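You operate a simulated robot arm through the tools that you are given. There is no shell and no other tool. Be economical: measure what you need, move in short steps, check, and stop when the job is done.

You run a simulated robot arm. Do the job below in one go: nothing can be reset, and whatever is moved stays where it is left.

## Task
Open the mixer drawer, fetch the red ring from the desk left of the printer and set it inside, then shut the drawer. Put one of the ink cartridges from the table top on top of the red roll. Take the glass bulb marked "29" from the table top and leave it on the steel tray there. Take the stopper on the table top and put it away on the bench left of the bath. Fetch the bead cartridge that says "T3" from the top shelf of the steel shelf and stand it on the table top. Any order will do. Set down upright: ink cartridge, glass bulb, bead cartridge.

It is judged by the outcome, as a careful person would: the job done as asked, and still so three seconds after it is handed in. It fails if anything else is knocked over, pushed out of place, dropped, spilled or broken. Lids that push on must go on centred and level and be pressed home; caps that screw on are set level and turned clockwise until they are tight.

## Robot
A 6-joint arm with a two-finger gripper on a trunk, on a base that drives. Base frame: it is fixed to the floor where the robot stands at the start and does not move with it; the origin is under the middle of the robot, x ahead of it, y to its left, z up. Units: mm, degrees, N and s.
With the tool pointing down near the work surface it reaches from about 100 to 780 mm from the robot's upright axis, wherever it stands. Its first joint turns from -166.0 to 166.0 degrees. Places, roughly: bead cartridge [-3750, -1500, 750]; bench left of the bath (19x58 cm) [820, -1300, 880]; e3 drawer [700, 200, 700]; glass bulb [-2250, -250, 1000]; ink cartridge [-1750, -1000, 1000]; mixer drawer [700, 100, 700]; red roll (8x8x6 cm) [-2200, -200, 900]; ring [-1000, 2250, 1000]; steel tray (19x15x3 cm) [-2000, -800, 900]; stopper (4x4x4 cm) [-2200, -900, 900]; table top [-2000, -600, 900]. Payload 2.45 kg.
The tool frame sits at the grasp point between the pads (the TCP): z along the fingers, y along the line on which they close. The tips reach 20 mm beyond it. Largest opening 140 mm; the body of the gripper starts 168 mm behind the TCP.
Orientation is told as [roll, pitch, yaw] about the base's x, y, z axes, in that order, counted from this pose: with the fingers straight down and closing along the base's y, the tool's x points along the base's -x, its y along +y and its z along -z.

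## Interface
- The arm moves only by the tool play_rows. Its argument "increments" is a list of rows, each a list of 2 entries, a list of its own where there are three numbers: the shift along the tool's x, y, z in mm, then the turn, a rotation vector about the tool's x, y, z in degrees. In form: [[[x, y, z], [rx, ry, rz]], ...]. A call has 1 to 8 rows; each row shifts and turns the commanded pose from where the row before left it, along the tool's axes as they then stand. "grip" is the opening, from 0 (shut) to 1 (fully open), set as the call begins (left out, the last holds). Rows are played at 5 a second. More than 50 mm and 8.6 degrees between two rows, or a gripper value outside its range, and nothing of the call is played. Where a pose cannot be reached the arm comes as near as it can. A force on the tool above 40 N (or 10 N above the force at the start of the call, whichever is more), or a blocked arm, ends the call early, and 0.2 s more pass. Each finger travels about 45 mm/s and halts on what it meets, pressing with about 45 N; the grip force reading is that of the motor and also rises with nothing between the fingers. The clock runs only during rows and for 0.2 s after the last one: add rows that do not move to give the fingers time. The reply holds the time, the measured pose of the TCP, the force on the tool along the base axes, the opening and the grip force, in the units named above and with some noise, with the torque about the TCP (base axes, N m) and any sound that the robot's microphone picked up, and new pictures: "pictures" is both (left out), scene, wrist or none.
- Cameras (640 x 400 px; columns grow to the right, rows downward): "scene" is now at [60.6, 116.9, 1898.3]; the picture's right is [-0.36, -0.93, 0.00], its down [-0.87, 0.34, -0.36] and it looks along [0.34, -0.13, -0.93] (base axes); focal length 265 px, centre (320, 200). "wrist" rides on the gripper at [78, 11, -209] in the tool frame; the picture's right is [-0.14, 0.99, 0.00], its down [-0.92, -0.13, -0.37] and it looks along [-0.37, -0.05, 0.93] (tool axes); focal length 280 px, centre (320, 200). There is no depth. A picture from a camera that has moved, and an enlarged one, comes with that camera's place and axes in the base frame and with its lens.
- lift_body(by): slides the trunk up (or, below 0, down) by that many mm; the arm and the scene camera ride with it, the base frame stays. It gives what a move gives, with no picture.
- steer(legs): drives the robot by 1 to 6 legs, each [ahead, left, turn to the left] in mm, mm and degrees, along the robot's own axes; the way and the turn of a leg run together, so that a leg with both is an arc; at most 1500 mm and 180 degrees a leg. The arm and the cameras ride along, it lands a little off, and it stops where it bumps. It gives what a move gives, and a new picture of the scene camera.
- pan_tilt(pan, tilt): turns the head with the scene camera to pan (to the left, within 143 degrees either way) and tilt (down, from -29 to 69), counted from straight ahead of the robot. It gives what a move gives, and a new picture of the scene camera.
- enlarge(camera, box): a new picture of the part [left, top, right, bottom] of that camera's present view, enlarged. No time passes.
- finish_job(): hands the job in; it is judged then, once.

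Work in short steps. Places have to be worked out from the pictures, the camera data and where the tool is seen: move nearer, look again, correct. Check each grasp and each placing, and mend what went wrong. You have 186 turns and 260 pictures in all, those below and enlarged ones among them. Open the gripper and draw the arm clear of the work before you hand the job in, unless the task says otherwise.

The tools are called as name(argument=value, ...) on one line, values as JSON. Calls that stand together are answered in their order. play_rows: Moves the arm, as the interface text tells. Its arguments: {"type":"object","properties":{"increments":{"type":"array","items":{"type":"array"}},"grip":{"type":"number"},"pictures":{"type":"string","enum":["both","scene","wrist","none"]}},"required":["increments"]} The other tools are called the same way: lift_body (by) slides the trunk up or down; steer (legs) drives the base; pan_tilt (pan, tilt) turns the head that bears the scene camera; enlarge (camera, box) takes an enlarged picture of a part of a camera's view; finish_job () hands the job in.

At the start:

```text
time: 0.0
tcp_pos: [460.8, -49.2, 933.3]
orientation: [0.0, 0.0, 0.0]
contact_force: [-0.1, -0.7, -0.7]
torque: [-0.03, 0.02, -0.05]
width: 139.9
gripper_force: 0.1
trunk travel left (down, up): [-175.0, 55.0]
robot x, y, heading: [0.9, 0.8, -0.1]
head pan, tilt: [-21.4, 68.8]
```

scene: 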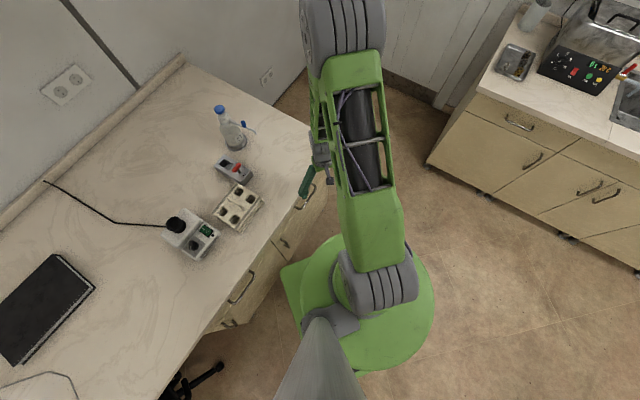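
wrist: 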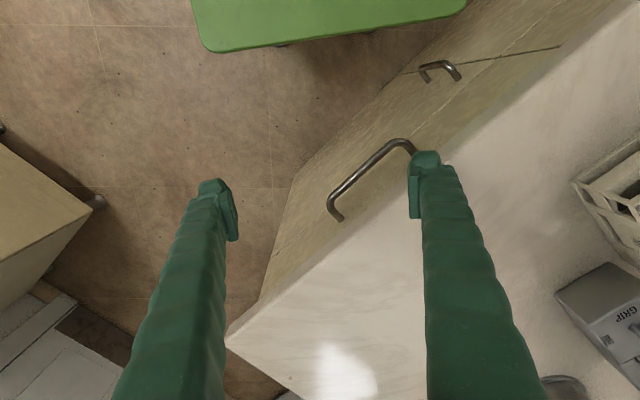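

I start by surveying the surroundings with the head, looking at the bench ahead and its drawers.

pan_tilt(pan=20, tilt=50)

pan_tilt(pan=-70, tilt=30)

pan_tilt(pan=100, tilt=25)

pan_tilt(pan=143, tilt=20)

pan_tilt(pan=-143, tilt=20)

```text
time: 1.1
tcp_pos: [462.1, -48.7, 932.8]
orientation: [0.0, 0.0, 0.0]
contact_force: [-0.6, -0.4, 0.0]
torque: [0.05, -0.02, 0.01]
width: 140.1
gripper_force: 0.0
trunk travel left (down, up): [-175.0, 55.0]
robot x, y, heading: [1.3, 3.5, -0.1]
head pan, tilt: [20.0, 50.0]
camera scene: at [80.9, 163.6, 1920.2], right [0.34, -0.94, 0.0], down [-0.72, -0.26, -0.64], along [0.6, 0.22, -0.77], focal length 265 px, centre (320, 200)
```

scene: 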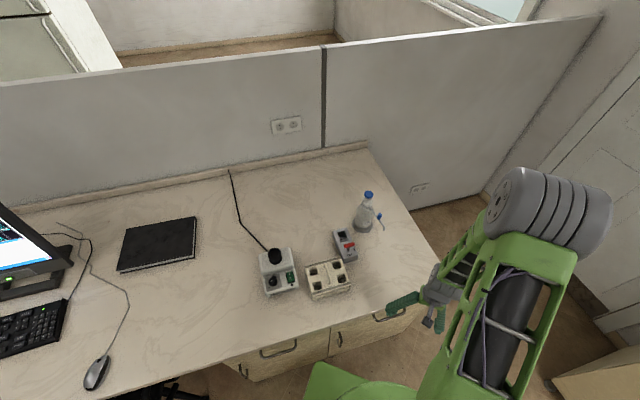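

```text
time: 2.7
tcp_pos: [461.8, -48.1, 933.7]
orientation: [0.0, 0.0, -0.1]
contact_force: [-0.2, -0.1, 1.4]
torque: [0.07, -0.03, 0.03]
width: 140.3
gripper_force: 0.0
trunk travel left (down, up): [-175.0, 55.0]
robot x, y, heading: [0.1, 0.1, 0.2]
head pan, tilt: [-70.0, 30.0]
camera scene: at [39.5, 52.3, 1949.7], right [-0.94, -0.34, 0.0], down [-0.17, 0.47, -0.87], along [0.3, -0.81, -0.5], focal length 265 px, centre (320, 200)
```

scene: 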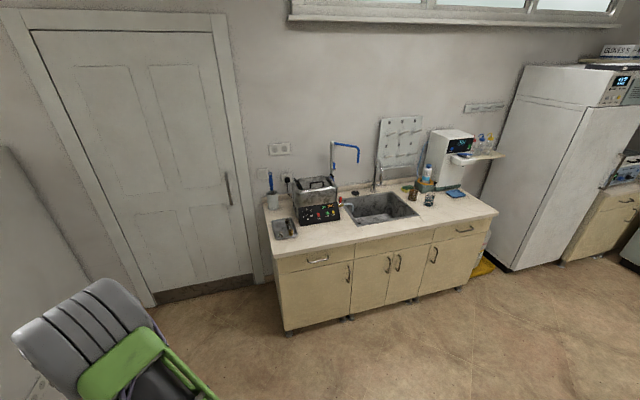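

```text
time: 5.3
tcp_pos: [462.4, -48.6, 933.1]
orientation: [0.0, 0.0, 0.0]
contact_force: [0.3, 0.3, 0.6]
torque: [0.01, 0.02, -0.01]
width: 140.0
gripper_force: 0.1
trunk travel left (down, up): [-175.0, 55.0]
robot x, y, heading: [-0.5, 1.4, 0.2]
head pan, tilt: [100.0, 25.0]
camera scene: at [-7.5, 228.0, 1957.7], right [0.98, 0.17, 0.0], down [0.07, -0.42, -0.91], along [-0.16, 0.89, -0.42], focal length 265 px, centre (320, 200)
```

scene: 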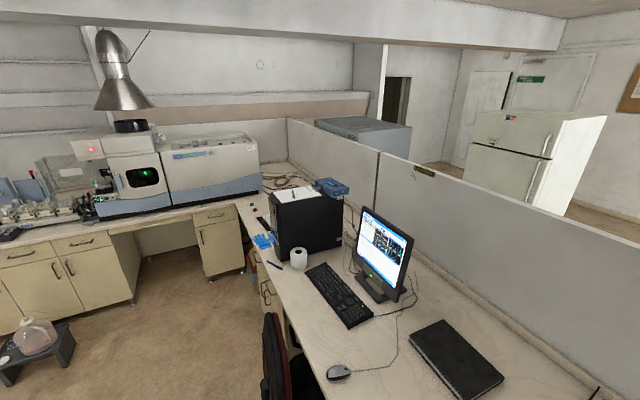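

```text
time: 6.4
tcp_pos: [462.1, -47.8, 934.6]
orientation: [0.1, 0.0, 0.0]
contact_force: [0.7, -0.1, 0.3]
torque: [0.01, 0.02, 0.0]
width: 139.9
gripper_force: 0.1
trunk travel left (down, up): [-175.0, 55.0]
robot x, y, heading: [-1.3, 2.9, 0.1]
head pan, tilt: [143.0, 20.0]
camera scene: at [-65.8, 193.4, 1965.8], right [0.6, 0.8, 0.0], down [0.27, -0.21, -0.94], along [-0.75, 0.57, -0.34], focal length 265 px, centre (320, 200)
```

scene: 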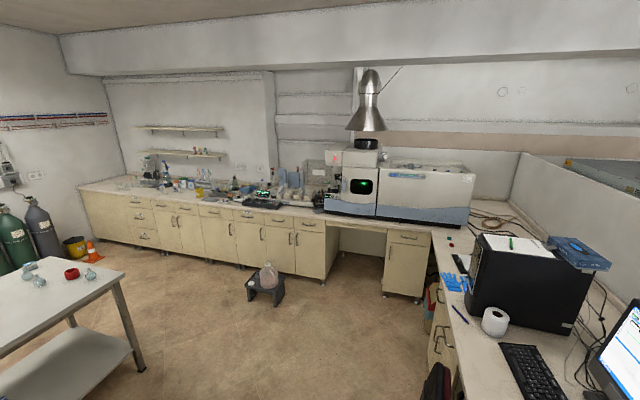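

```text
time: 10.3
tcp_pos: [462.0, -48.5, 933.3]
orientation: [0.0, 0.0, 0.0]
contact_force: [-0.6, 0.0, 0.3]
torque: [0.03, 0.0, 0.0]
width: 139.8
gripper_force: 0.1
trunk travel left (down, up): [-175.0, 55.0]
robot x, y, heading: [-2.6, -0.5, -0.2]
head pan, tilt: [-143.0, 20.0]
camera scene: at [-65.9, 81.2, 1965.8], right [-0.6, 0.8, 0.0], down [0.27, 0.21, -0.94], along [-0.75, -0.57, -0.34], focal length 265 px, centre (320, 200)
```

scene: 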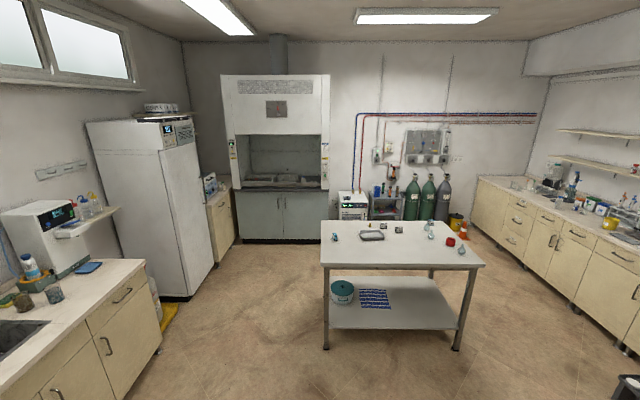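

The bench with the mixer lies diagonally ahead-left; the table, shelf and benches are mapped. I back off a bit and turn to face the drawer front so I can see it.

steer(legs=[[-500, -200, 0], [0, 0, 37]])

pan_tilt(pan=0, tilt=50)

```text
time: 15.3
tcp_pos: [-112.4, 43.0, 932.9]
orientation: [0.0, 0.0, 37.7]
contact_force: [0.0, 0.3, 1.4]
torque: [-0.02, 0.0, -0.03]
width: 140.3
gripper_force: 0.1
trunk travel left (down, up): [-175.0, 55.0]
robot x, y, heading: [-509.9, -203.3, 38.2]
head pan, tilt: [-143.0, 20.0]
camera scene: at [-611.3, -178.4, 1965.8], right [-0.97, 0.26, 0.0], down [0.09, 0.33, -0.94], along [-0.25, -0.91, -0.34], focal length 265 px, centre (320, 200)
```

scene: 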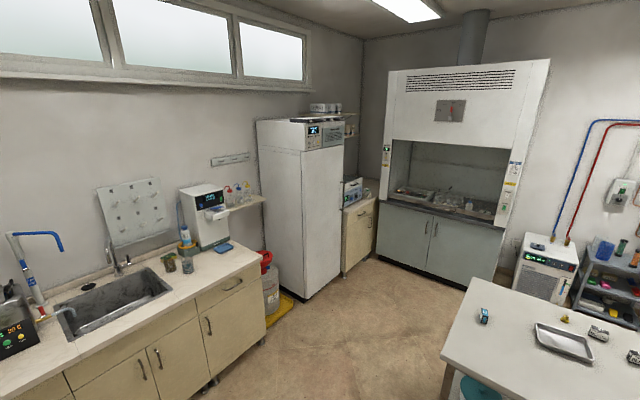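

```text
time: 17.5
tcp_pos: [-112.6, 42.3, 933.2]
orientation: [0.1, 0.0, 37.9]
contact_force: [0.6, 0.7, 0.6]
torque: [-0.01, 0.0, 0.04]
width: 139.9
gripper_force: 0.1
trunk travel left (down, up): [-175.0, 55.0]
robot x, y, heading: [-507.8, -200.6, 37.9]
head pan, tilt: [0.0, 50.0]
camera scene: at [-525.9, -41.6, 1920.2], right [0.61, -0.79, 0.0], down [-0.61, -0.47, -0.64], along [0.51, 0.39, -0.77], focal length 265 px, centre (320, 200)
```

scene: 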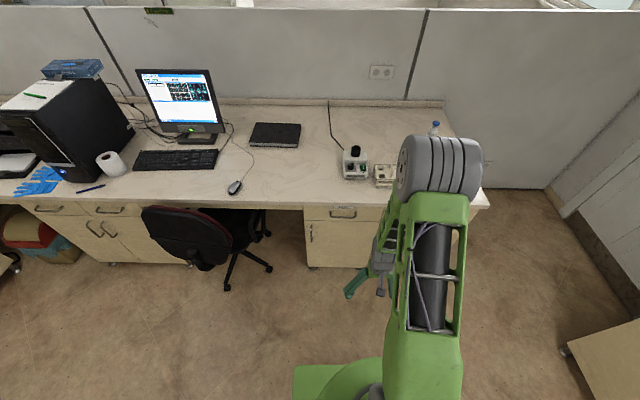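

There is a drawer under the mixer and perhaps another hidden behind the arm. I shift left to see the cabinet front freely.

steer(legs=[[0, 450, 0]])

pan_tilt(pan=-8, tilt=42)

enlarge(camera="scene", box=[160, 100, 480, 300])

```text
time: 22.0
tcp_pos: [-393.9, 401.7, 934.1]
orientation: [0.0, 0.0, 38.2]
contact_force: [0.5, 0.2, 0.6]
torque: [0.0, -0.02, 0.01]
width: 139.9
gripper_force: 0.0
trunk travel left (down, up): [-175.0, 55.0]
robot x, y, heading: [-783.9, 156.1, 38.2]
head pan, tilt: [0.0, 50.0]
camera scene: at [-806.1, 315.6, 1920.2], right [0.62, -0.79, 0.0], down [-0.6, -0.47, -0.64], along [0.51, 0.4, -0.77], focal length 265 px, centre (320, 200)
```

scene: 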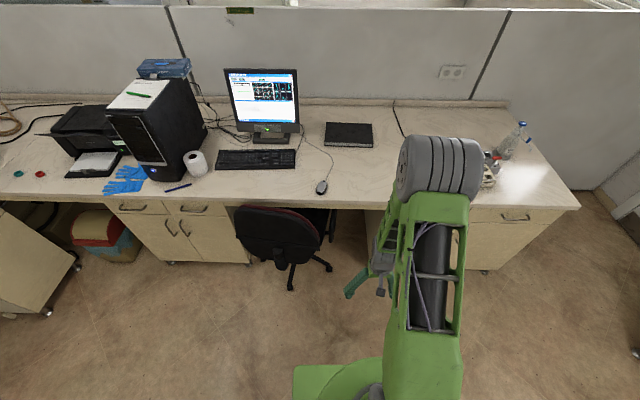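

```text
time: 22.7
tcp_pos: [-393.9, 400.7, 933.6]
orientation: [0.0, 0.0, 38.2]
contact_force: [1.2, -0.1, 1.2]
torque: [-0.04, 0.03, 0.0]
width: 140.1
gripper_force: 0.0
trunk travel left (down, up): [-175.0, 55.0]
robot x, y, heading: [-785.3, 155.5, 38.2]
head pan, tilt: [-8.0, 42.0]
camera scene: at [-794.2, 309.9, 1931.4], right [0.5, -0.86, 0.0], down [-0.58, -0.34, -0.74], along [0.64, 0.37, -0.67], focal length 265 px, centre (320, 200)
```

scene: 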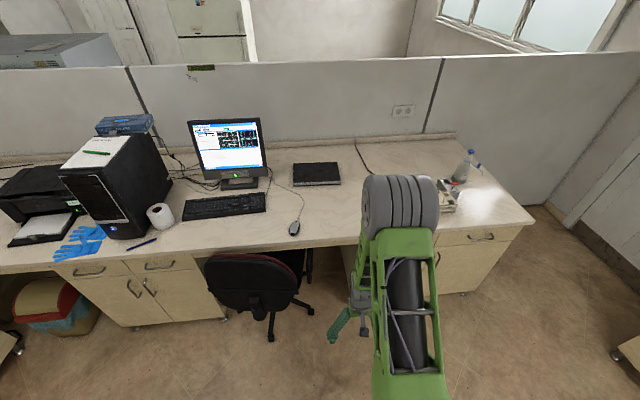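

```text
2.00 times, centred on (320, 200) of scene
camera zoom: at [-794.2, 309.9, 1931.4], right [0.5, -0.86, 0.0], down [-0.58, -0.34, -0.74], along [0.64, 0.37, -0.67], focal length 531 px, centre (320, 200)
```

zoom: 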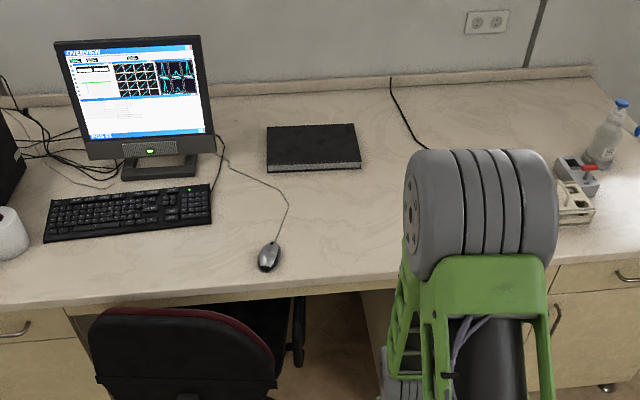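

The arm occludes the cabinet. I move to the right to view it from the other side.

steer(legs=[[150, -900, 0]])

pan_tilt(pan=25, tilt=55)

enlarge(camera="scene", box=[160, 100, 480, 300])

```text
time: 31.1
tcp_pos: [287.4, -247.9, 933.1]
orientation: [0.0, 0.0, 36.1]
contact_force: [0.5, 0.6, 0.6]
torque: [0.0, -0.01, -0.01]
width: 139.8
gripper_force: 0.0
trunk travel left (down, up): [-175.0, 55.0]
robot x, y, heading: [-112.7, -483.2, 36.2]
head pan, tilt: [-8.0, 42.0]
camera scene: at [-116.5, -325.2, 1931.5], right [0.47, -0.88, 0.0], down [-0.59, -0.32, -0.74], along [0.66, 0.35, -0.67], focal length 265 px, centre (320, 200)
```

scene: 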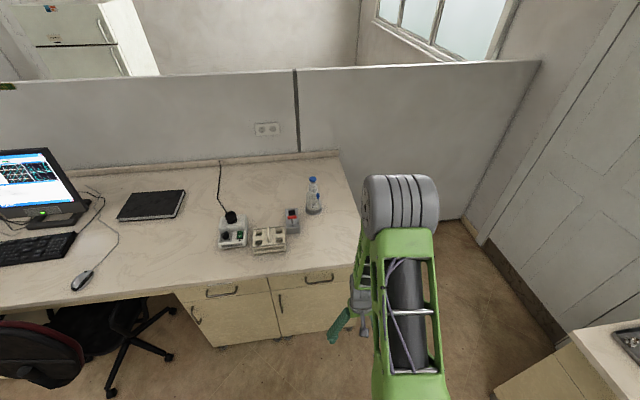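

```text
time: 32.1
tcp_pos: [287.5, -248.5, 934.0]
orientation: [0.0, 0.0, 36.2]
contact_force: [-1.0, 0.5, 0.7]
torque: [0.04, 0.02, -0.01]
width: 140.1
gripper_force: 0.1
trunk travel left (down, up): [-175.0, 55.0]
robot x, y, heading: [-115.9, -481.3, 36.0]
head pan, tilt: [25.0, 55.0]
camera scene: at [-155.5, -301.3, 1913.7], right [0.88, -0.48, 0.0], down [-0.4, -0.72, -0.57], along [0.28, 0.5, -0.82], focal length 265 px, centre (320, 200)
```

scene: 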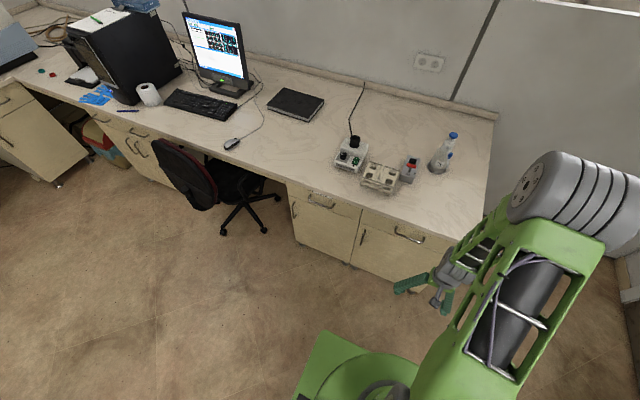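

```text
2.00 times, centred on (320, 200) of scene
camera zoom: at [-155.5, -301.3, 1913.7], right [0.88, -0.48, 0.0], down [-0.4, -0.72, -0.57], along [0.28, 0.5, -0.82], focal length 531 px, centre (320, 200)
```

zoom: 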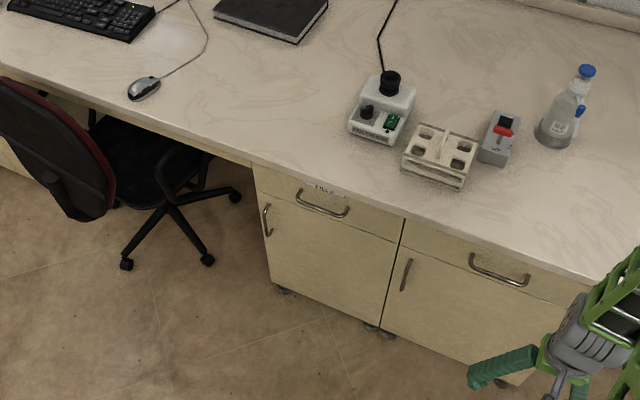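

There seems to be lettering above the left drawer's handle; I zoom in on both.

enlarge(camera="scene", box=[288, 180, 368, 230])

enlarge(camera="scene", box=[370, 205, 450, 255])

```text
8.00 times, centred on (328, 205) of scene
camera zoom: at [-155.5, -301.3, 1913.7], right [0.88, -0.48, 0.0], down [-0.4, -0.72, -0.57], along [0.28, 0.5, -0.82], focal length 2123 px, centre (256, 160)
```

zoom: 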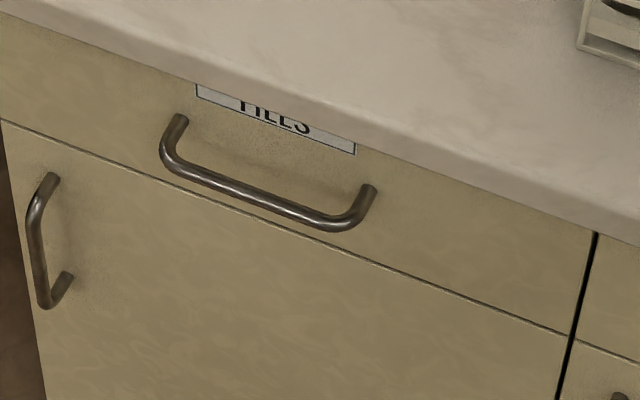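

```text
8.00 times, centred on (410, 230) of scene
camera zoom: at [-155.5, -301.3, 1913.7], right [0.88, -0.48, 0.0], down [-0.4, -0.72, -0.57], along [0.28, 0.5, -0.82], focal length 2123 px, centre (-400, -40)
```

zoom: 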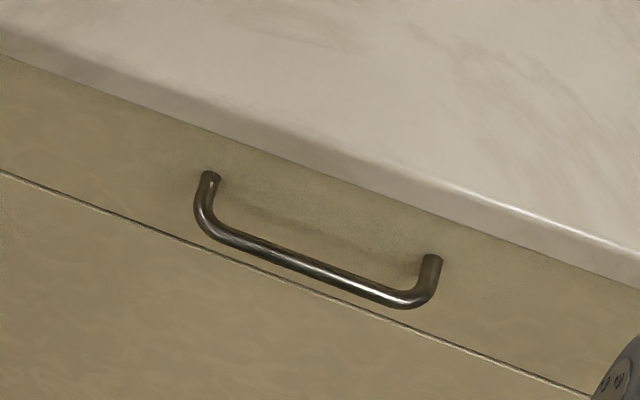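

The left drawer has a label (FILES?), half hidden by the overhang. I back off so the view is shallower and the labels are readable.

steer(legs=[[-600, 500, 0]])

pan_tilt(pan=-15, tilt=35)

```text
time: 36.9
tcp_pos: [-484.9, -196.1, 933.5]
orientation: [0.0, -0.1, 36.5]
contact_force: [-1.2, -0.6, 0.2]
torque: [0.02, -0.03, 0.0]
width: 140.1
gripper_force: 0.0
trunk travel left (down, up): [-175.0, 55.0]
robot x, y, heading: [-884.6, -431.7, 36.5]
head pan, tilt: [25.0, 55.0]
camera scene: at [-927.6, -252.5, 1913.7], right [0.88, -0.48, 0.0], down [-0.39, -0.72, -0.57], along [0.27, 0.5, -0.82], focal length 265 px, centre (320, 200)
```

scene: 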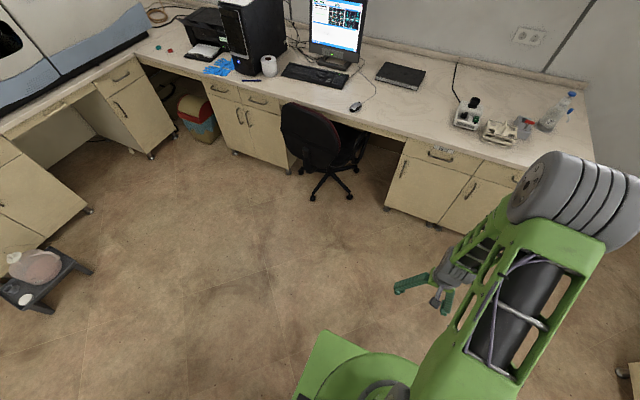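

```text
time: 38.0
tcp_pos: [-483.9, -196.0, 934.2]
orientation: [0.0, 0.0, 36.6]
contact_force: [0.5, -0.4, 0.3]
torque: [-0.01, 0.0, 0.01]
width: 139.6
gripper_force: 0.0
trunk travel left (down, up): [-175.0, 55.0]
robot x, y, heading: [-887.3, -432.3, 36.8]
head pan, tilt: [-15.0, 35.0]
camera scene: at [-879.6, -283.5, 1941.9], right [0.37, -0.93, 0.0], down [-0.53, -0.21, -0.82], along [0.76, 0.3, -0.57], focal length 265 px, centre (320, 200)
```

scene: 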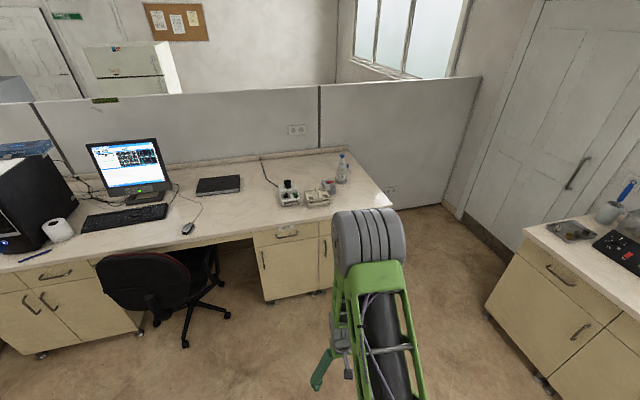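

enlarge(camera="scene", box=[250, 215, 330, 265])

```text
8.00 times, centred on (290, 240) of scene
camera zoom: at [-879.6, -283.5, 1941.9], right [0.37, -0.93, 0.0], down [-0.53, -0.21, -0.82], along [0.76, 0.3, -0.57], focal length 2123 px, centre (560, -120)
```

zoom: 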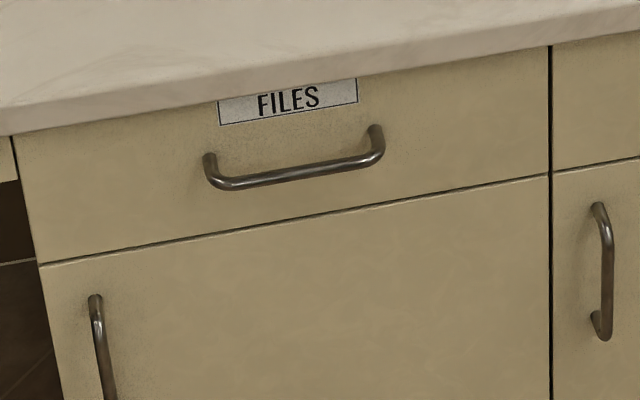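

Left drawer reads "FILES". I turn the robot so the arm clears the right drawer and read that one too.

steer(legs=[[0, 0, -60]])

pan_tilt(pan=42, tilt=35)

```text
time: 41.1
tcp_pos: [-484.8, -666.0, 933.5]
orientation: [-0.1, 0.0, -24.2]
contact_force: [-0.8, -0.1, -0.1]
torque: [0.02, 0.03, 0.0]
width: 139.8
gripper_force: 0.2
trunk travel left (down, up): [-175.0, 55.0]
robot x, y, heading: [-880.7, -431.1, -24.3]
head pan, tilt: [-15.0, 35.0]
camera scene: at [-751.2, -366.9, 1942.0], right [-0.63, -0.77, 0.0], down [-0.44, 0.36, -0.82], along [0.63, -0.52, -0.57], focal length 265 px, centre (320, 200)
```

scene: 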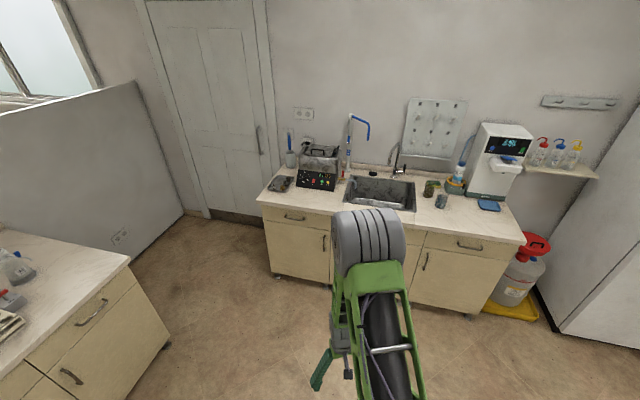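

```text
time: 42.3
tcp_pos: [-484.2, -666.5, 935.0]
orientation: [0.0, 0.0, -24.3]
contact_force: [0.5, 0.1, -0.1]
torque: [0.03, -0.01, 0.01]
width: 139.8
gripper_force: 0.1
trunk travel left (down, up): [-175.0, 55.0]
robot x, y, heading: [-884.3, -431.8, -24.1]
head pan, tilt: [42.0, 35.0]
camera scene: at [-735.3, -284.2, 1942.0], right [0.3, -0.95, 0.0], down [-0.55, -0.17, -0.82], along [0.78, 0.25, -0.57], focal length 265 px, centre (320, 200)
```

scene: 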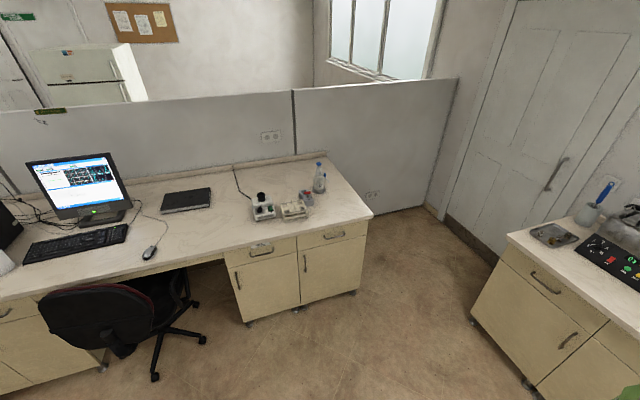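

enlarge(camera="scene", box=[230, 200, 390, 300])

enlarge(camera="scene", box=[300, 215, 380, 265])

```text
4.00 times, centred on (310, 250) of scene
camera zoom: at [-735.3, -284.2, 1942.0], right [0.3, -0.95, 0.0], down [-0.55, -0.17, -0.82], along [0.78, 0.25, -0.57], focal length 1061 px, centre (360, 0)
```

zoom: 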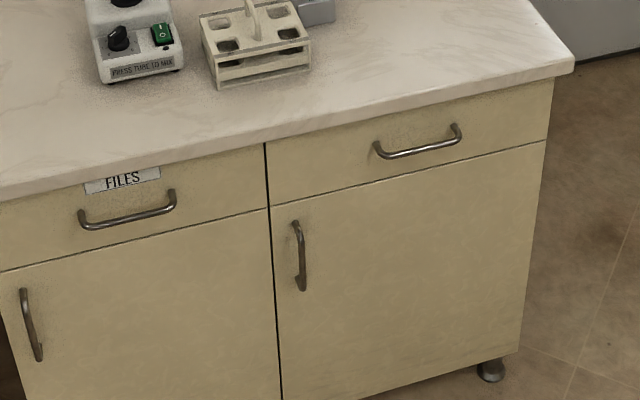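

```text
8.00 times, centred on (340, 240) of scene
camera zoom: at [-735.3, -284.2, 1942.0], right [0.3, -0.95, 0.0], down [-0.55, -0.17, -0.82], along [0.78, 0.25, -0.57], focal length 2123 px, centre (160, -120)
```

zoom: 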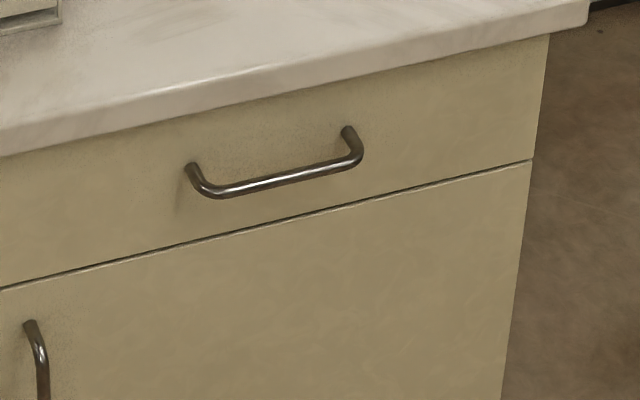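

The right drawer bears no label and matches the listed mixer drawer place (handle about [508, 15, 755] by triangulation). I drive up in front of it, standing ~650 mm back, facing the front squarely.

steer(legs=[[768, 411, 0], [0, 0, 60.5]])

play_rows(increments=[[[0, 0, 0], [0, 0, 0]]], pictures="wrist")

```text
time: 49.6
tcp_pos: [398.3, -176.8, 933.7]
orientation: [0.0, 0.0, 34.4]
contact_force: [-0.3, -0.1, 0.1]
torque: [-0.01, -0.02, -0.01]
width: 140.1
gripper_force: 0.0
trunk travel left (down, up): [-175.0, 55.0]
robot x, y, heading: [-14.5, -397.7, 34.4]
head pan, tilt: [42.0, 35.0]
camera scene: at [-62.7, -194.6, 1941.9], right [0.97, -0.23, 0.0], down [-0.13, -0.56, -0.82], along [0.19, 0.8, -0.57], focal length 265 px, centre (320, 200)
```

scene: 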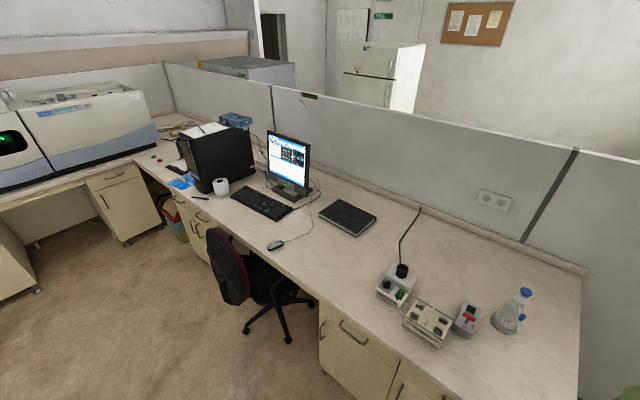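

```text
time: 50.0
tcp_pos: [398.9, -178.3, 933.9]
orientation: [-0.1, 0.0, 34.4]
contact_force: [0.5, 0.4, 0.3]
torque: [-0.01, -0.02, 0.01]
width: 140.4
gripper_force: 0.1
trunk travel left (down, up): [-175.0, 55.0]
robot x, y, heading: [-8.4, -401.6, 34.4]
head pan, tilt: [42.0, 35.0]
camera wrist: at [326.7, -212.5, 1143.5], right [-0.45, 0.89, 0.0], down [0.83, 0.41, 0.37], along [0.33, 0.16, -0.93], focal length 280 px, centre (320, 200)
```

wrist: 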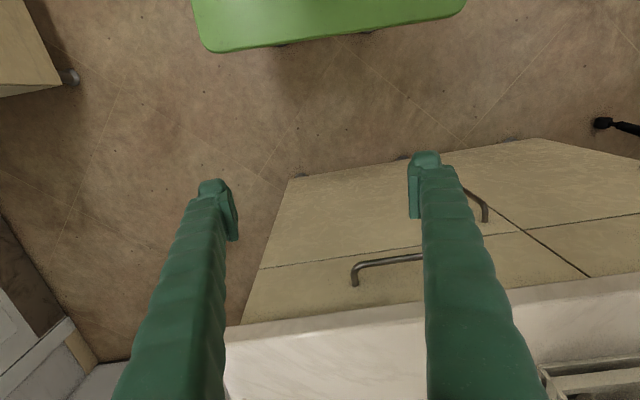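

The handle is seen just off the fingers, centre about [508, 15, 757], front normal at heading 36.6°. I turn the tool to horizontal, first pitching up in place.

play_rows(increments=[[[0, 0, 0], [0, 0, -2.2]], [[0, 0, 0], [0, -8.2, 0]], [[0, 0, 0], [0, -8.2, 0]], [[0, 0, 0], [0, -8.2, 0]], [[0, 0, 0], [0, -8.2, 0]], [[0, 0, 0], [0, -8.2, 0]], [[0, 0, 0], [0, -8.2, 0]]], pictures="none")

play_rows(increments=[[[0, 0, 0], [0, -8.2, 0]], [[0, 0, 0], [0, -8.2, 0]], [[0, 0, 0], [0, -8.2, 0]], [[0, 0, 0], [0, -8.2, 0]], [[0, 0, 0], [0, -8, 0]]], pictures="wrist")

```text
time: 51.6
tcp_pos: [427.8, -168.4, 910.8]
orientation: [0.0, -49.3, 36.4]
contact_force: [0.2, -0.1, 0.8]
torque: [0.02, 0.01, 0.01]
width: 140.0
gripper_force: 0.0
out of reach, approached as far as the arm can: row 4, 5, 6
trunk travel left (down, up): [-175.0, 55.0]
robot x, y, heading: [-12.4, -396.5, 34.5]
head pan, tilt: [42.0, 35.0]
```

```text
time: 53.0
tcp_pos: [466.5, -217.1, 910.8]
orientation: [-127.3, -84.5, 164.1]
contact_force: [0.7, 0.8, -0.9]
torque: [0.01, 0.0, 0.0]
width: 140.0
gripper_force: 0.0
out of reach, approached as far as the arm can: row 3, 4, 5
trunk travel left (down, up): [-175.0, 55.0]
robot x, y, heading: [-11.4, -399.9, 34.4]
head pan, tilt: [42.0, 35.0]
stopped in row 5: the arm was blocked; the commanded pose is now the measured one
camera wrist: at [299.6, -333.8, 821.5], right [-0.6, 0.8, 0.06], down [-0.3, -0.3, 0.91], along [0.74, 0.53, 0.42], focal length 280 px, centre (320, 200)
```

wrist: 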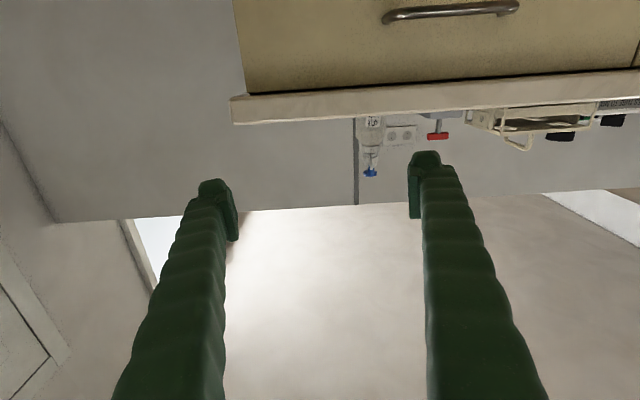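

The pose was limited because the wrist is too near the trunk; the tool is now nearly horizontal and pointing at the front. I back the base off by 180 mm for room, then roll the tool so the fingers close vertically.

steer(legs=[[-180, 0, 2]])

play_rows(increments=[[[20, 0, 30], [0, 3, 8]], [[20, 0, 30], [0, 0, 8]], [[0, -20, 30], [0, 0, 8]], [[0, -20, 20], [0, 0, 8]], [[0, -20, 20], [0, 0, 8]], [[0, -20, 0], [0, 0, 8]]], pictures="wrist")

```text
time: 54.5
tcp_pos: [304.5, -308.5, 911.9]
orientation: [-127.5, -84.7, 166.2]
contact_force: [0.4, -0.4, 1.3]
torque: [-0.01, 0.02, 0.01]
width: 140.0
gripper_force: 0.0
trunk travel left (down, up): [-175.0, 55.0]
robot x, y, heading: [-161.4, -511.1, 36.6]
head pan, tilt: [42.0, 35.0]
camera scene: at [-224.7, -306.8, 1942.0], right [0.98, -0.2, 0.0], down [-0.11, -0.56, -0.82], along [0.16, 0.8, -0.57], focal length 265 px, centre (320, 200)
```

scene: 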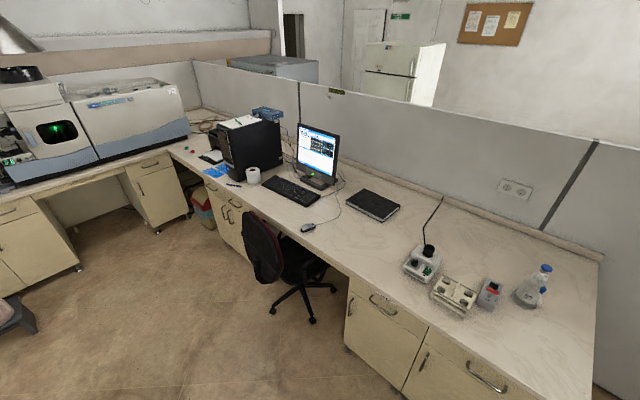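

```text
time: 56.0
tcp_pos: [453.1, -281.1, 843.6]
orientation: [90.3, -46.2, -51.3]
contact_force: [-0.1, -0.2, 1.1]
torque: [-0.01, -0.01, 0.0]
width: 140.0
gripper_force: 0.0
trunk travel left (down, up): [-175.0, 55.0]
robot x, y, heading: [-163.7, -507.2, 36.4]
head pan, tilt: [42.0, 35.0]
camera wrist: at [250.7, -364.1, 794.7], right [-0.39, 0.48, 0.79], down [0.17, -0.8, 0.57], along [0.9, 0.36, 0.23], focal length 280 px, centre (320, 200)
```

wrist: 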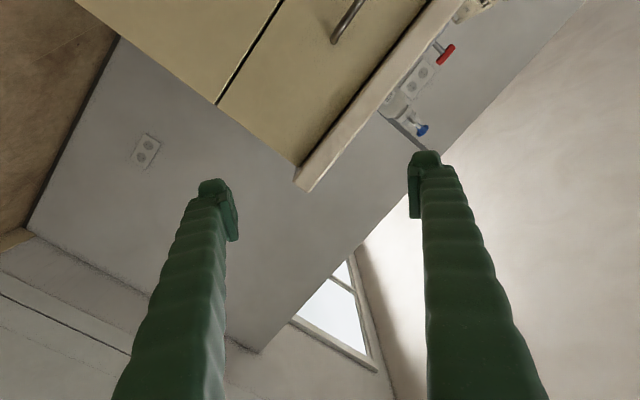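

Tool is half-rolled. I finish the roll, correct heading by about 2.5°, then shift left and down toward handle level.

play_rows(increments=[[[0, 0, 0], [0, 0, 7.8]], [[0, 0, 0], [0, 0, 7.8]], [[0, 0, 0], [0, 0, 7.8]], [[0, 0, 0], [0, 0, 7.8]], [[0, 0, 0], [0, 0, 7.8]], [[0, 0, 0], [0, -2.5, 7]], [[45, -20, 0], [0, 0, 0]], [[45, -20, 0], [0, 0, 0]]], pictures="none")

play_rows(increments=[[[45, -20, 0], [0, 0, 0]], [[40, -20, 0], [0, 0, 0]], [[0, 0, 20], [0, 0, 0]]], pictures="wrist")

```text
time: 57.8
tcp_pos: [400.7, -210.6, 801.9]
orientation: [90.4, -0.3, -53.6]
contact_force: [0.6, 1.1, 0.2]
torque: [-0.02, 0.0, -0.02]
width: 140.2
gripper_force: 0.1
trunk travel left (down, up): [-175.0, 55.0]
robot x, y, heading: [-165.6, -509.4, 36.4]
head pan, tilt: [42.0, 35.0]
```

```text
time: 58.5
tcp_pos: [366.2, -129.3, 764.7]
orientation: [90.4, -0.4, -53.6]
contact_force: [0.9, 0.1, -0.2]
torque: [0.01, -0.03, 0.0]
width: 140.3
gripper_force: 0.0
out of reach, approached as far as the arm can: row 2
trunk travel left (down, up): [-175.0, 55.0]
robot x, y, heading: [-165.6, -509.7, 36.1]
head pan, tilt: [42.0, 35.0]
camera wrist: at [151.8, -188.8, 774.1], right [0.07, -0.11, 0.99], down [0.25, -0.96, -0.13], along [0.97, 0.26, -0.04], focal length 280 px, centre (320, 200)
```

wrist: 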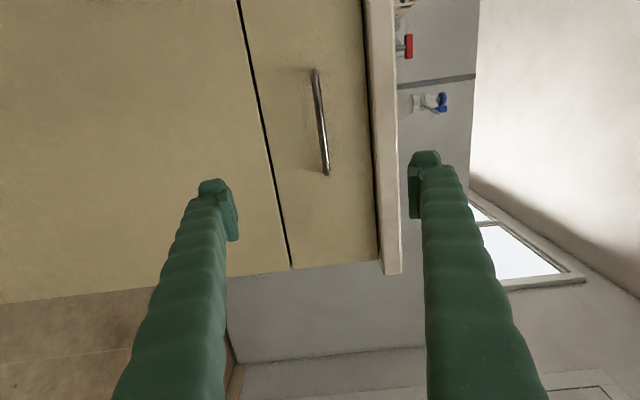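

Handle centre works out to [510, 12, 774], 143 mm long; the counter underside is at about 844, so I narrow the opening to ~60 mm and line up, then approach.

play_rows(increments=[[[27, 9, 0], [0, 0, 0]], [[0, 0, 40], [0, 0, 0]], [[0, 0, 40], [0, 0, 0]], [[0, 0, 40], [0, 0, 0]], [[0, 0, 30], [0, 0, 0]]], grip=0.43, pictures="wrist")

```text
time: 59.8
tcp_pos: [472.8, -12.5, 774.0]
orientation: [90.3, -0.4, -53.6]
contact_force: [-0.1, 0.1, 0.1]
torque: [-0.01, -0.03, 0.03]
width: 60.1
gripper_force: 0.1
trunk travel left (down, up): [-175.0, 55.0]
robot x, y, heading: [-166.2, -508.7, 36.4]
head pan, tilt: [42.0, 35.0]
camera wrist: at [258.8, -74.0, 783.6], right [0.07, -0.11, 0.99], down [0.25, -0.96, -0.13], along [0.96, 0.26, -0.04], focal length 280 px, centre (320, 200)
```

wrist: 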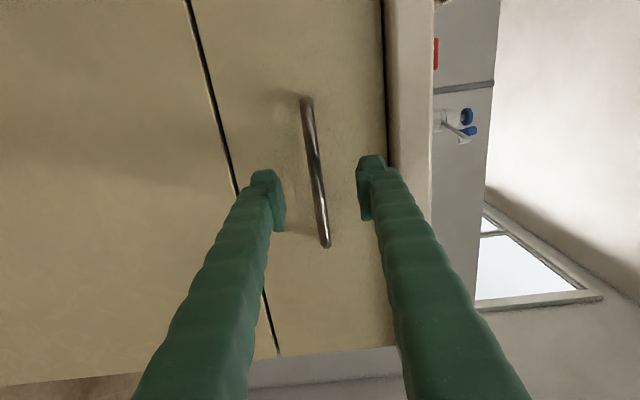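

The bar sits centred between the fingers; I advance 42 mm and close on it.

play_rows(increments=[[[0, 0, 21], [0, 0, 0]], [[0, 0, 21], [0, 0, 0]]], pictures="wrist")

play_rows(increments=[[[0, 0, 0], [0, 0, 0]], [[0, 0, 0], [0, 0, 0]], [[0, 0, 0], [0, 0, 0]], [[0, 0, 0], [0, 0, 0]]], grip=0, pictures="none")

```text
time: 60.4
tcp_pos: [505.5, 10.4, 773.0]
orientation: [90.3, -0.3, -53.6]
contact_force: [0.2, 0.0, -0.2]
torque: [0.01, -0.02, -0.02]
width: 60.3
gripper_force: 0.0
trunk travel left (down, up): [-175.0, 55.0]
robot x, y, heading: [-165.7, -509.9, 36.3]
head pan, tilt: [42.0, 35.0]
camera wrist: at [291.5, -49.9, 783.2], right [0.07, -0.11, 0.99], down [0.25, -0.96, -0.13], along [0.96, 0.26, -0.04], focal length 280 px, centre (320, 200)
```

wrist: 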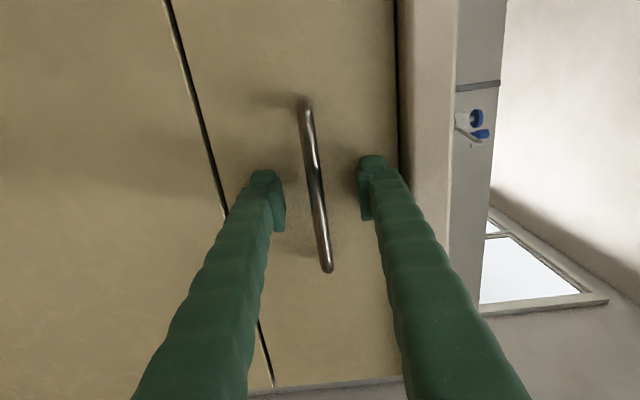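

```text
time: 61.4
tcp_pos: [507.1, 10.2, 771.9]
orientation: [90.2, -0.3, -53.5]
contact_force: [0.3, 0.9, -9.5]
torque: [0.27, 0.05, 0.01]
width: 6.0
gripper_force: 26.5
trunk travel left (down, up): [-175.0, 55.0]
robot x, y, heading: [-165.7, -507.1, 36.5]
head pan, tilt: [42.0, 35.0]
```

Something 6 mm thick is gripped (the bar). I pull straight back gently.

play_rows(increments=[[[0, 0, -10], [0, 0, 0]], [[0, 0, -15], [0, 0, 0]], [[0, 0, -25], [0, 0, 0]]], pictures="wrist")

```text
time: 62.1
tcp_pos: [463.0, -22.3, 771.6]
orientation: [90.1, -0.2, -53.4]
contact_force: [-5.8, 5.4, -20.4]
torque: [0.52, 0.1, -0.5]
width: 6.0
gripper_force: 33.7
trunk travel left (down, up): [-175.0, 55.0]
robot x, y, heading: [-164.8, -504.3, 36.4]
head pan, tilt: [42.0, 35.0]
camera wrist: at [248.3, -82.4, 782.5], right [0.08, -0.11, 0.99], down [0.25, -0.96, -0.12], along [0.96, 0.26, -0.05], focal length 280 px, centre (320, 200)
```

wrist: 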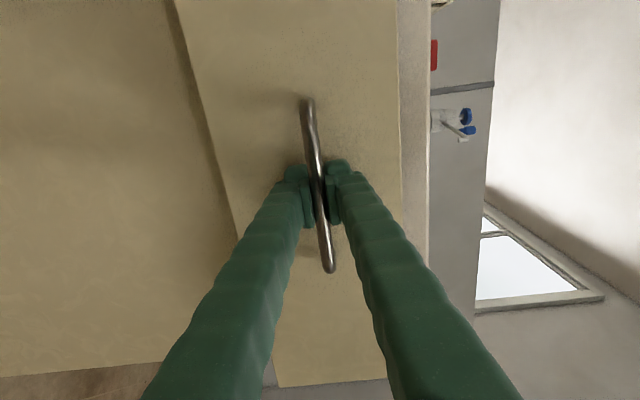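

The drawer opens. I keep pulling, easing the tool down 2 mm to relieve the vertical force.

play_rows(increments=[[[0, -2, -30], [0, 0, 0]], [[0, 0, -40], [0, 0, 0]], [[0, 0, -40], [0, 0, 0]], [[0, 0, -40], [0, 0, 0]], [[0, 0, -40], [0, 0, 0]]], pictures="wrist")

```text
time: 63.4
tcp_pos: [315.8, -130.2, 770.5]
orientation: [90.4, -0.3, -53.5]
contact_force: [-12.8, 15.3, -1.6]
torque: [0.35, 0.23, 0.38]
width: 6.0
gripper_force: 33.9
out of reach, approached as far as the arm can: row 5
trunk travel left (down, up): [-175.0, 55.0]
robot x, y, heading: [-164.9, -509.4, 36.5]
head pan, tilt: [42.0, 35.0]
camera wrist: at [101.0, -190.7, 781.5], right [0.07, -0.11, 0.99], down [0.25, -0.96, -0.13], along [0.96, 0.26, -0.04], focal length 280 px, centre (320, 200)
```

wrist: 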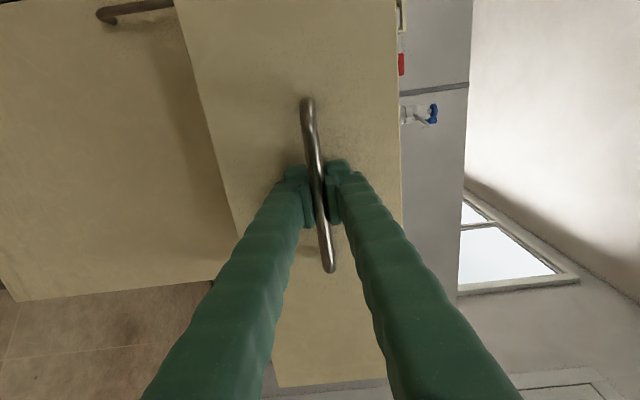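

The drawer is out about 235 mm, enough. I let go and back away with the base, then look inside.

play_rows(increments=[[[0, 0, 0], [0, 0, 0]], [[0, 0, 0], [0, 0, 0]], [[0, 0, 0], [0, 0, 0]]], grip=0.43, pictures="none")

steer(legs=[[-250, 0, 0]])

pan_tilt(pan=5, tilt=45)

```text
time: 64.2
tcp_pos: [315.3, -131.5, 770.8]
orientation: [90.3, -0.3, -53.5]
contact_force: [-0.8, -0.2, -0.5]
torque: [0.01, 0.01, -0.02]
width: 60.4
gripper_force: 0.1
trunk travel left (down, up): [-175.0, 55.0]
robot x, y, heading: [-165.8, -513.0, 36.4]
head pan, tilt: [42.0, 35.0]
```

```text
time: 66.0
tcp_pos: [112.8, -285.0, 770.7]
orientation: [90.3, -0.3, -53.9]
contact_force: [-1.0, 0.5, 0.6]
torque: [-0.01, -0.05, 0.0]
width: 60.5
gripper_force: 0.1
trunk travel left (down, up): [-175.0, 55.0]
robot x, y, heading: [-370.8, -661.4, 36.1]
head pan, tilt: [42.0, 35.0]
camera scene: at [-429.2, -457.6, 1942.0], right [0.98, -0.21, 0.0], down [-0.12, -0.56, -0.82], along [0.17, 0.8, -0.57], focal length 265 px, centre (320, 200)
```

scene: 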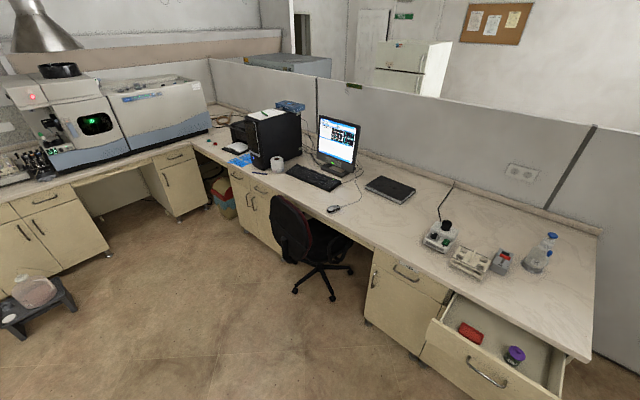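

```text
time: 67.0
tcp_pos: [112.2, -284.6, 770.0]
orientation: [90.1, -0.3, -53.9]
contact_force: [-0.5, 0.6, 0.4]
torque: [0.0, 0.0, 0.01]
width: 60.0
gripper_force: 0.1
trunk travel left (down, up): [-175.0, 55.0]
robot x, y, heading: [-370.1, -661.8, 36.4]
head pan, tilt: [5.0, 45.0]
camera scene: at [-385.5, -489.8, 1927.2], right [0.66, -0.75, 0.0], down [-0.53, -0.47, -0.71], along [0.53, 0.47, -0.71], focal length 265 px, centre (320, 200)
```

scene: 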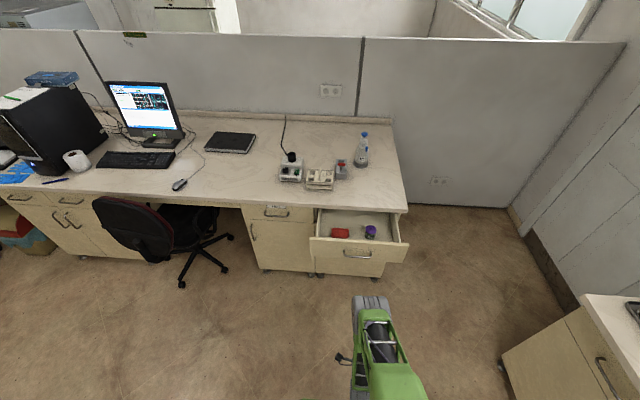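

The drawer has a red block and a jar inside, and room for the ring. I take a closer look at its layout.

enlarge(camera="scene", box=[300, 195, 420, 270])

```text
5.33 times, centred on (360, 232) of scene
camera zoom: at [-385.5, -489.8, 1927.2], right [0.66, -0.75, 0.0], down [-0.53, -0.47, -0.71], along [0.53, 0.47, -0.71], focal length 1415 px, centre (107, 27)
```

zoom: 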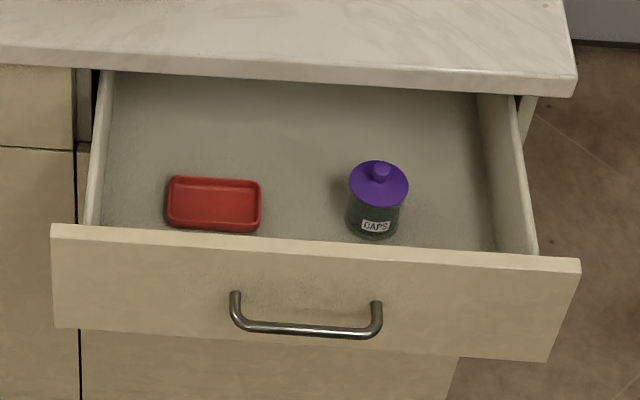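

Now I bring the tool back to pointing down (120° combined turn) before travelling to the ring.

play_rows(increments=[[[0, 0, 0], [4.949, 4.949, -4.949]], [[0, 0, 0], [4.949, 4.949, -4.949]], [[0, 0, 0], [4.949, 4.949, -4.949]], [[0, 0, 0], [4.949, 4.949, -4.949]], [[0, 0, 0], [4.949, 4.949, -4.949]], [[0, 0, 0], [4.949, 4.949, -4.949]], [[0, 0, 0], [4.949, 4.949, -4.949]]], pictures="none")

play_rows(increments=[[[0, 0, 0], [4.949, 4.949, -4.949]], [[0, 0, 0], [4.949, 4.949, -4.949]], [[0, 0, 0], [4.949, 4.949, -4.949]], [[0, 0, 0], [4.949, 4.949, -4.949]], [[0, 0, 0], [4.949, 4.949, -4.949]], [[0, 0, 0], [4.949, 4.949, -4.949]], [[0, 0, 0], [4.949, 4.949, -4.949]]], pictures="none")

play_rows(increments=[[[20, 0, -45], [0, 0, 0]], [[20, 0, -45], [0, 0, 0]], [[20, 0, -45], [0, 0, 0]], [[20, 0, -45], [0, 0, 0]], [[20, 0, -45], [0, 0, 0]]], pictures="none")

pan_tilt(pan=58, tilt=25)

```text
time: 68.6
tcp_pos: [113.5, -284.8, 769.8]
orientation: [44.7, -19.8, -8.7]
contact_force: [-0.5, 0.6, 0.0]
torque: [0.0, -0.04, -0.01]
width: 60.2
gripper_force: 0.0
trunk travel left (down, up): [-175.0, 55.0]
robot x, y, heading: [-370.6, -659.7, 36.0]
head pan, tilt: [5.0, 45.0]
```

```text
time: 70.2
tcp_pos: [121.6, -273.4, 772.5]
orientation: [5.6, -7.1, 31.3]
contact_force: [0.4, -0.5, 0.9]
torque: [0.01, 0.0, -0.01]
width: 60.2
gripper_force: 0.0
out of reach, approached as far as the arm can: row 6, 7
trunk travel left (down, up): [-175.0, 55.0]
robot x, y, heading: [-371.7, -660.2, 36.0]
head pan, tilt: [5.0, 45.0]
```

```text
time: 71.4
tcp_pos: [-24.0, -329.5, 980.7]
orientation: [2.9, -1.7, 34.6]
contact_force: [0.2, -0.3, 0.5]
torque: [0.02, -0.03, -0.01]
width: 60.2
gripper_force: 0.0
out of reach, approached as far as the arm can: row 1, 2, 4, 5
trunk travel left (down, up): [-175.0, 55.0]
robot x, y, heading: [-371.9, -657.3, 36.3]
head pan, tilt: [5.0, 45.0]
```

```text
time: 72.7
tcp_pos: [-22.2, -327.4, 979.7]
orientation: [2.8, -1.7, 34.6]
contact_force: [0.4, -0.2, -0.5]
torque: [0.0, 0.04, 0.0]
width: 60.3
gripper_force: 0.1
trunk travel left (down, up): [-175.0, 55.0]
robot x, y, heading: [-372.0, -658.5, 35.9]
head pan, tilt: [58.0, 25.0]
camera scene: at [-453.1, -451.3, 1957.7], right [1.0, 0.07, 0.0], down [0.03, -0.42, -0.91], along [-0.06, 0.9, -0.42], focal length 265 px, centre (320, 200)
```

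scene: 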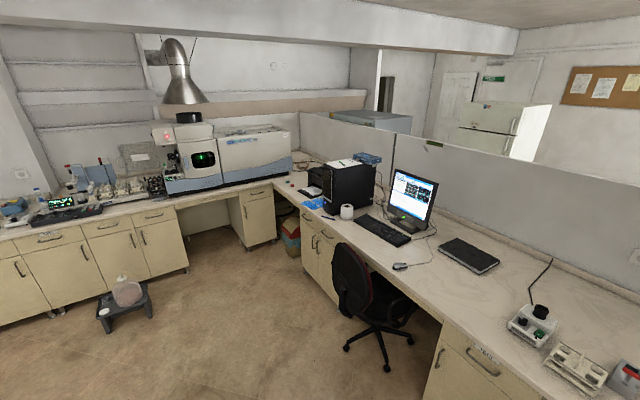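

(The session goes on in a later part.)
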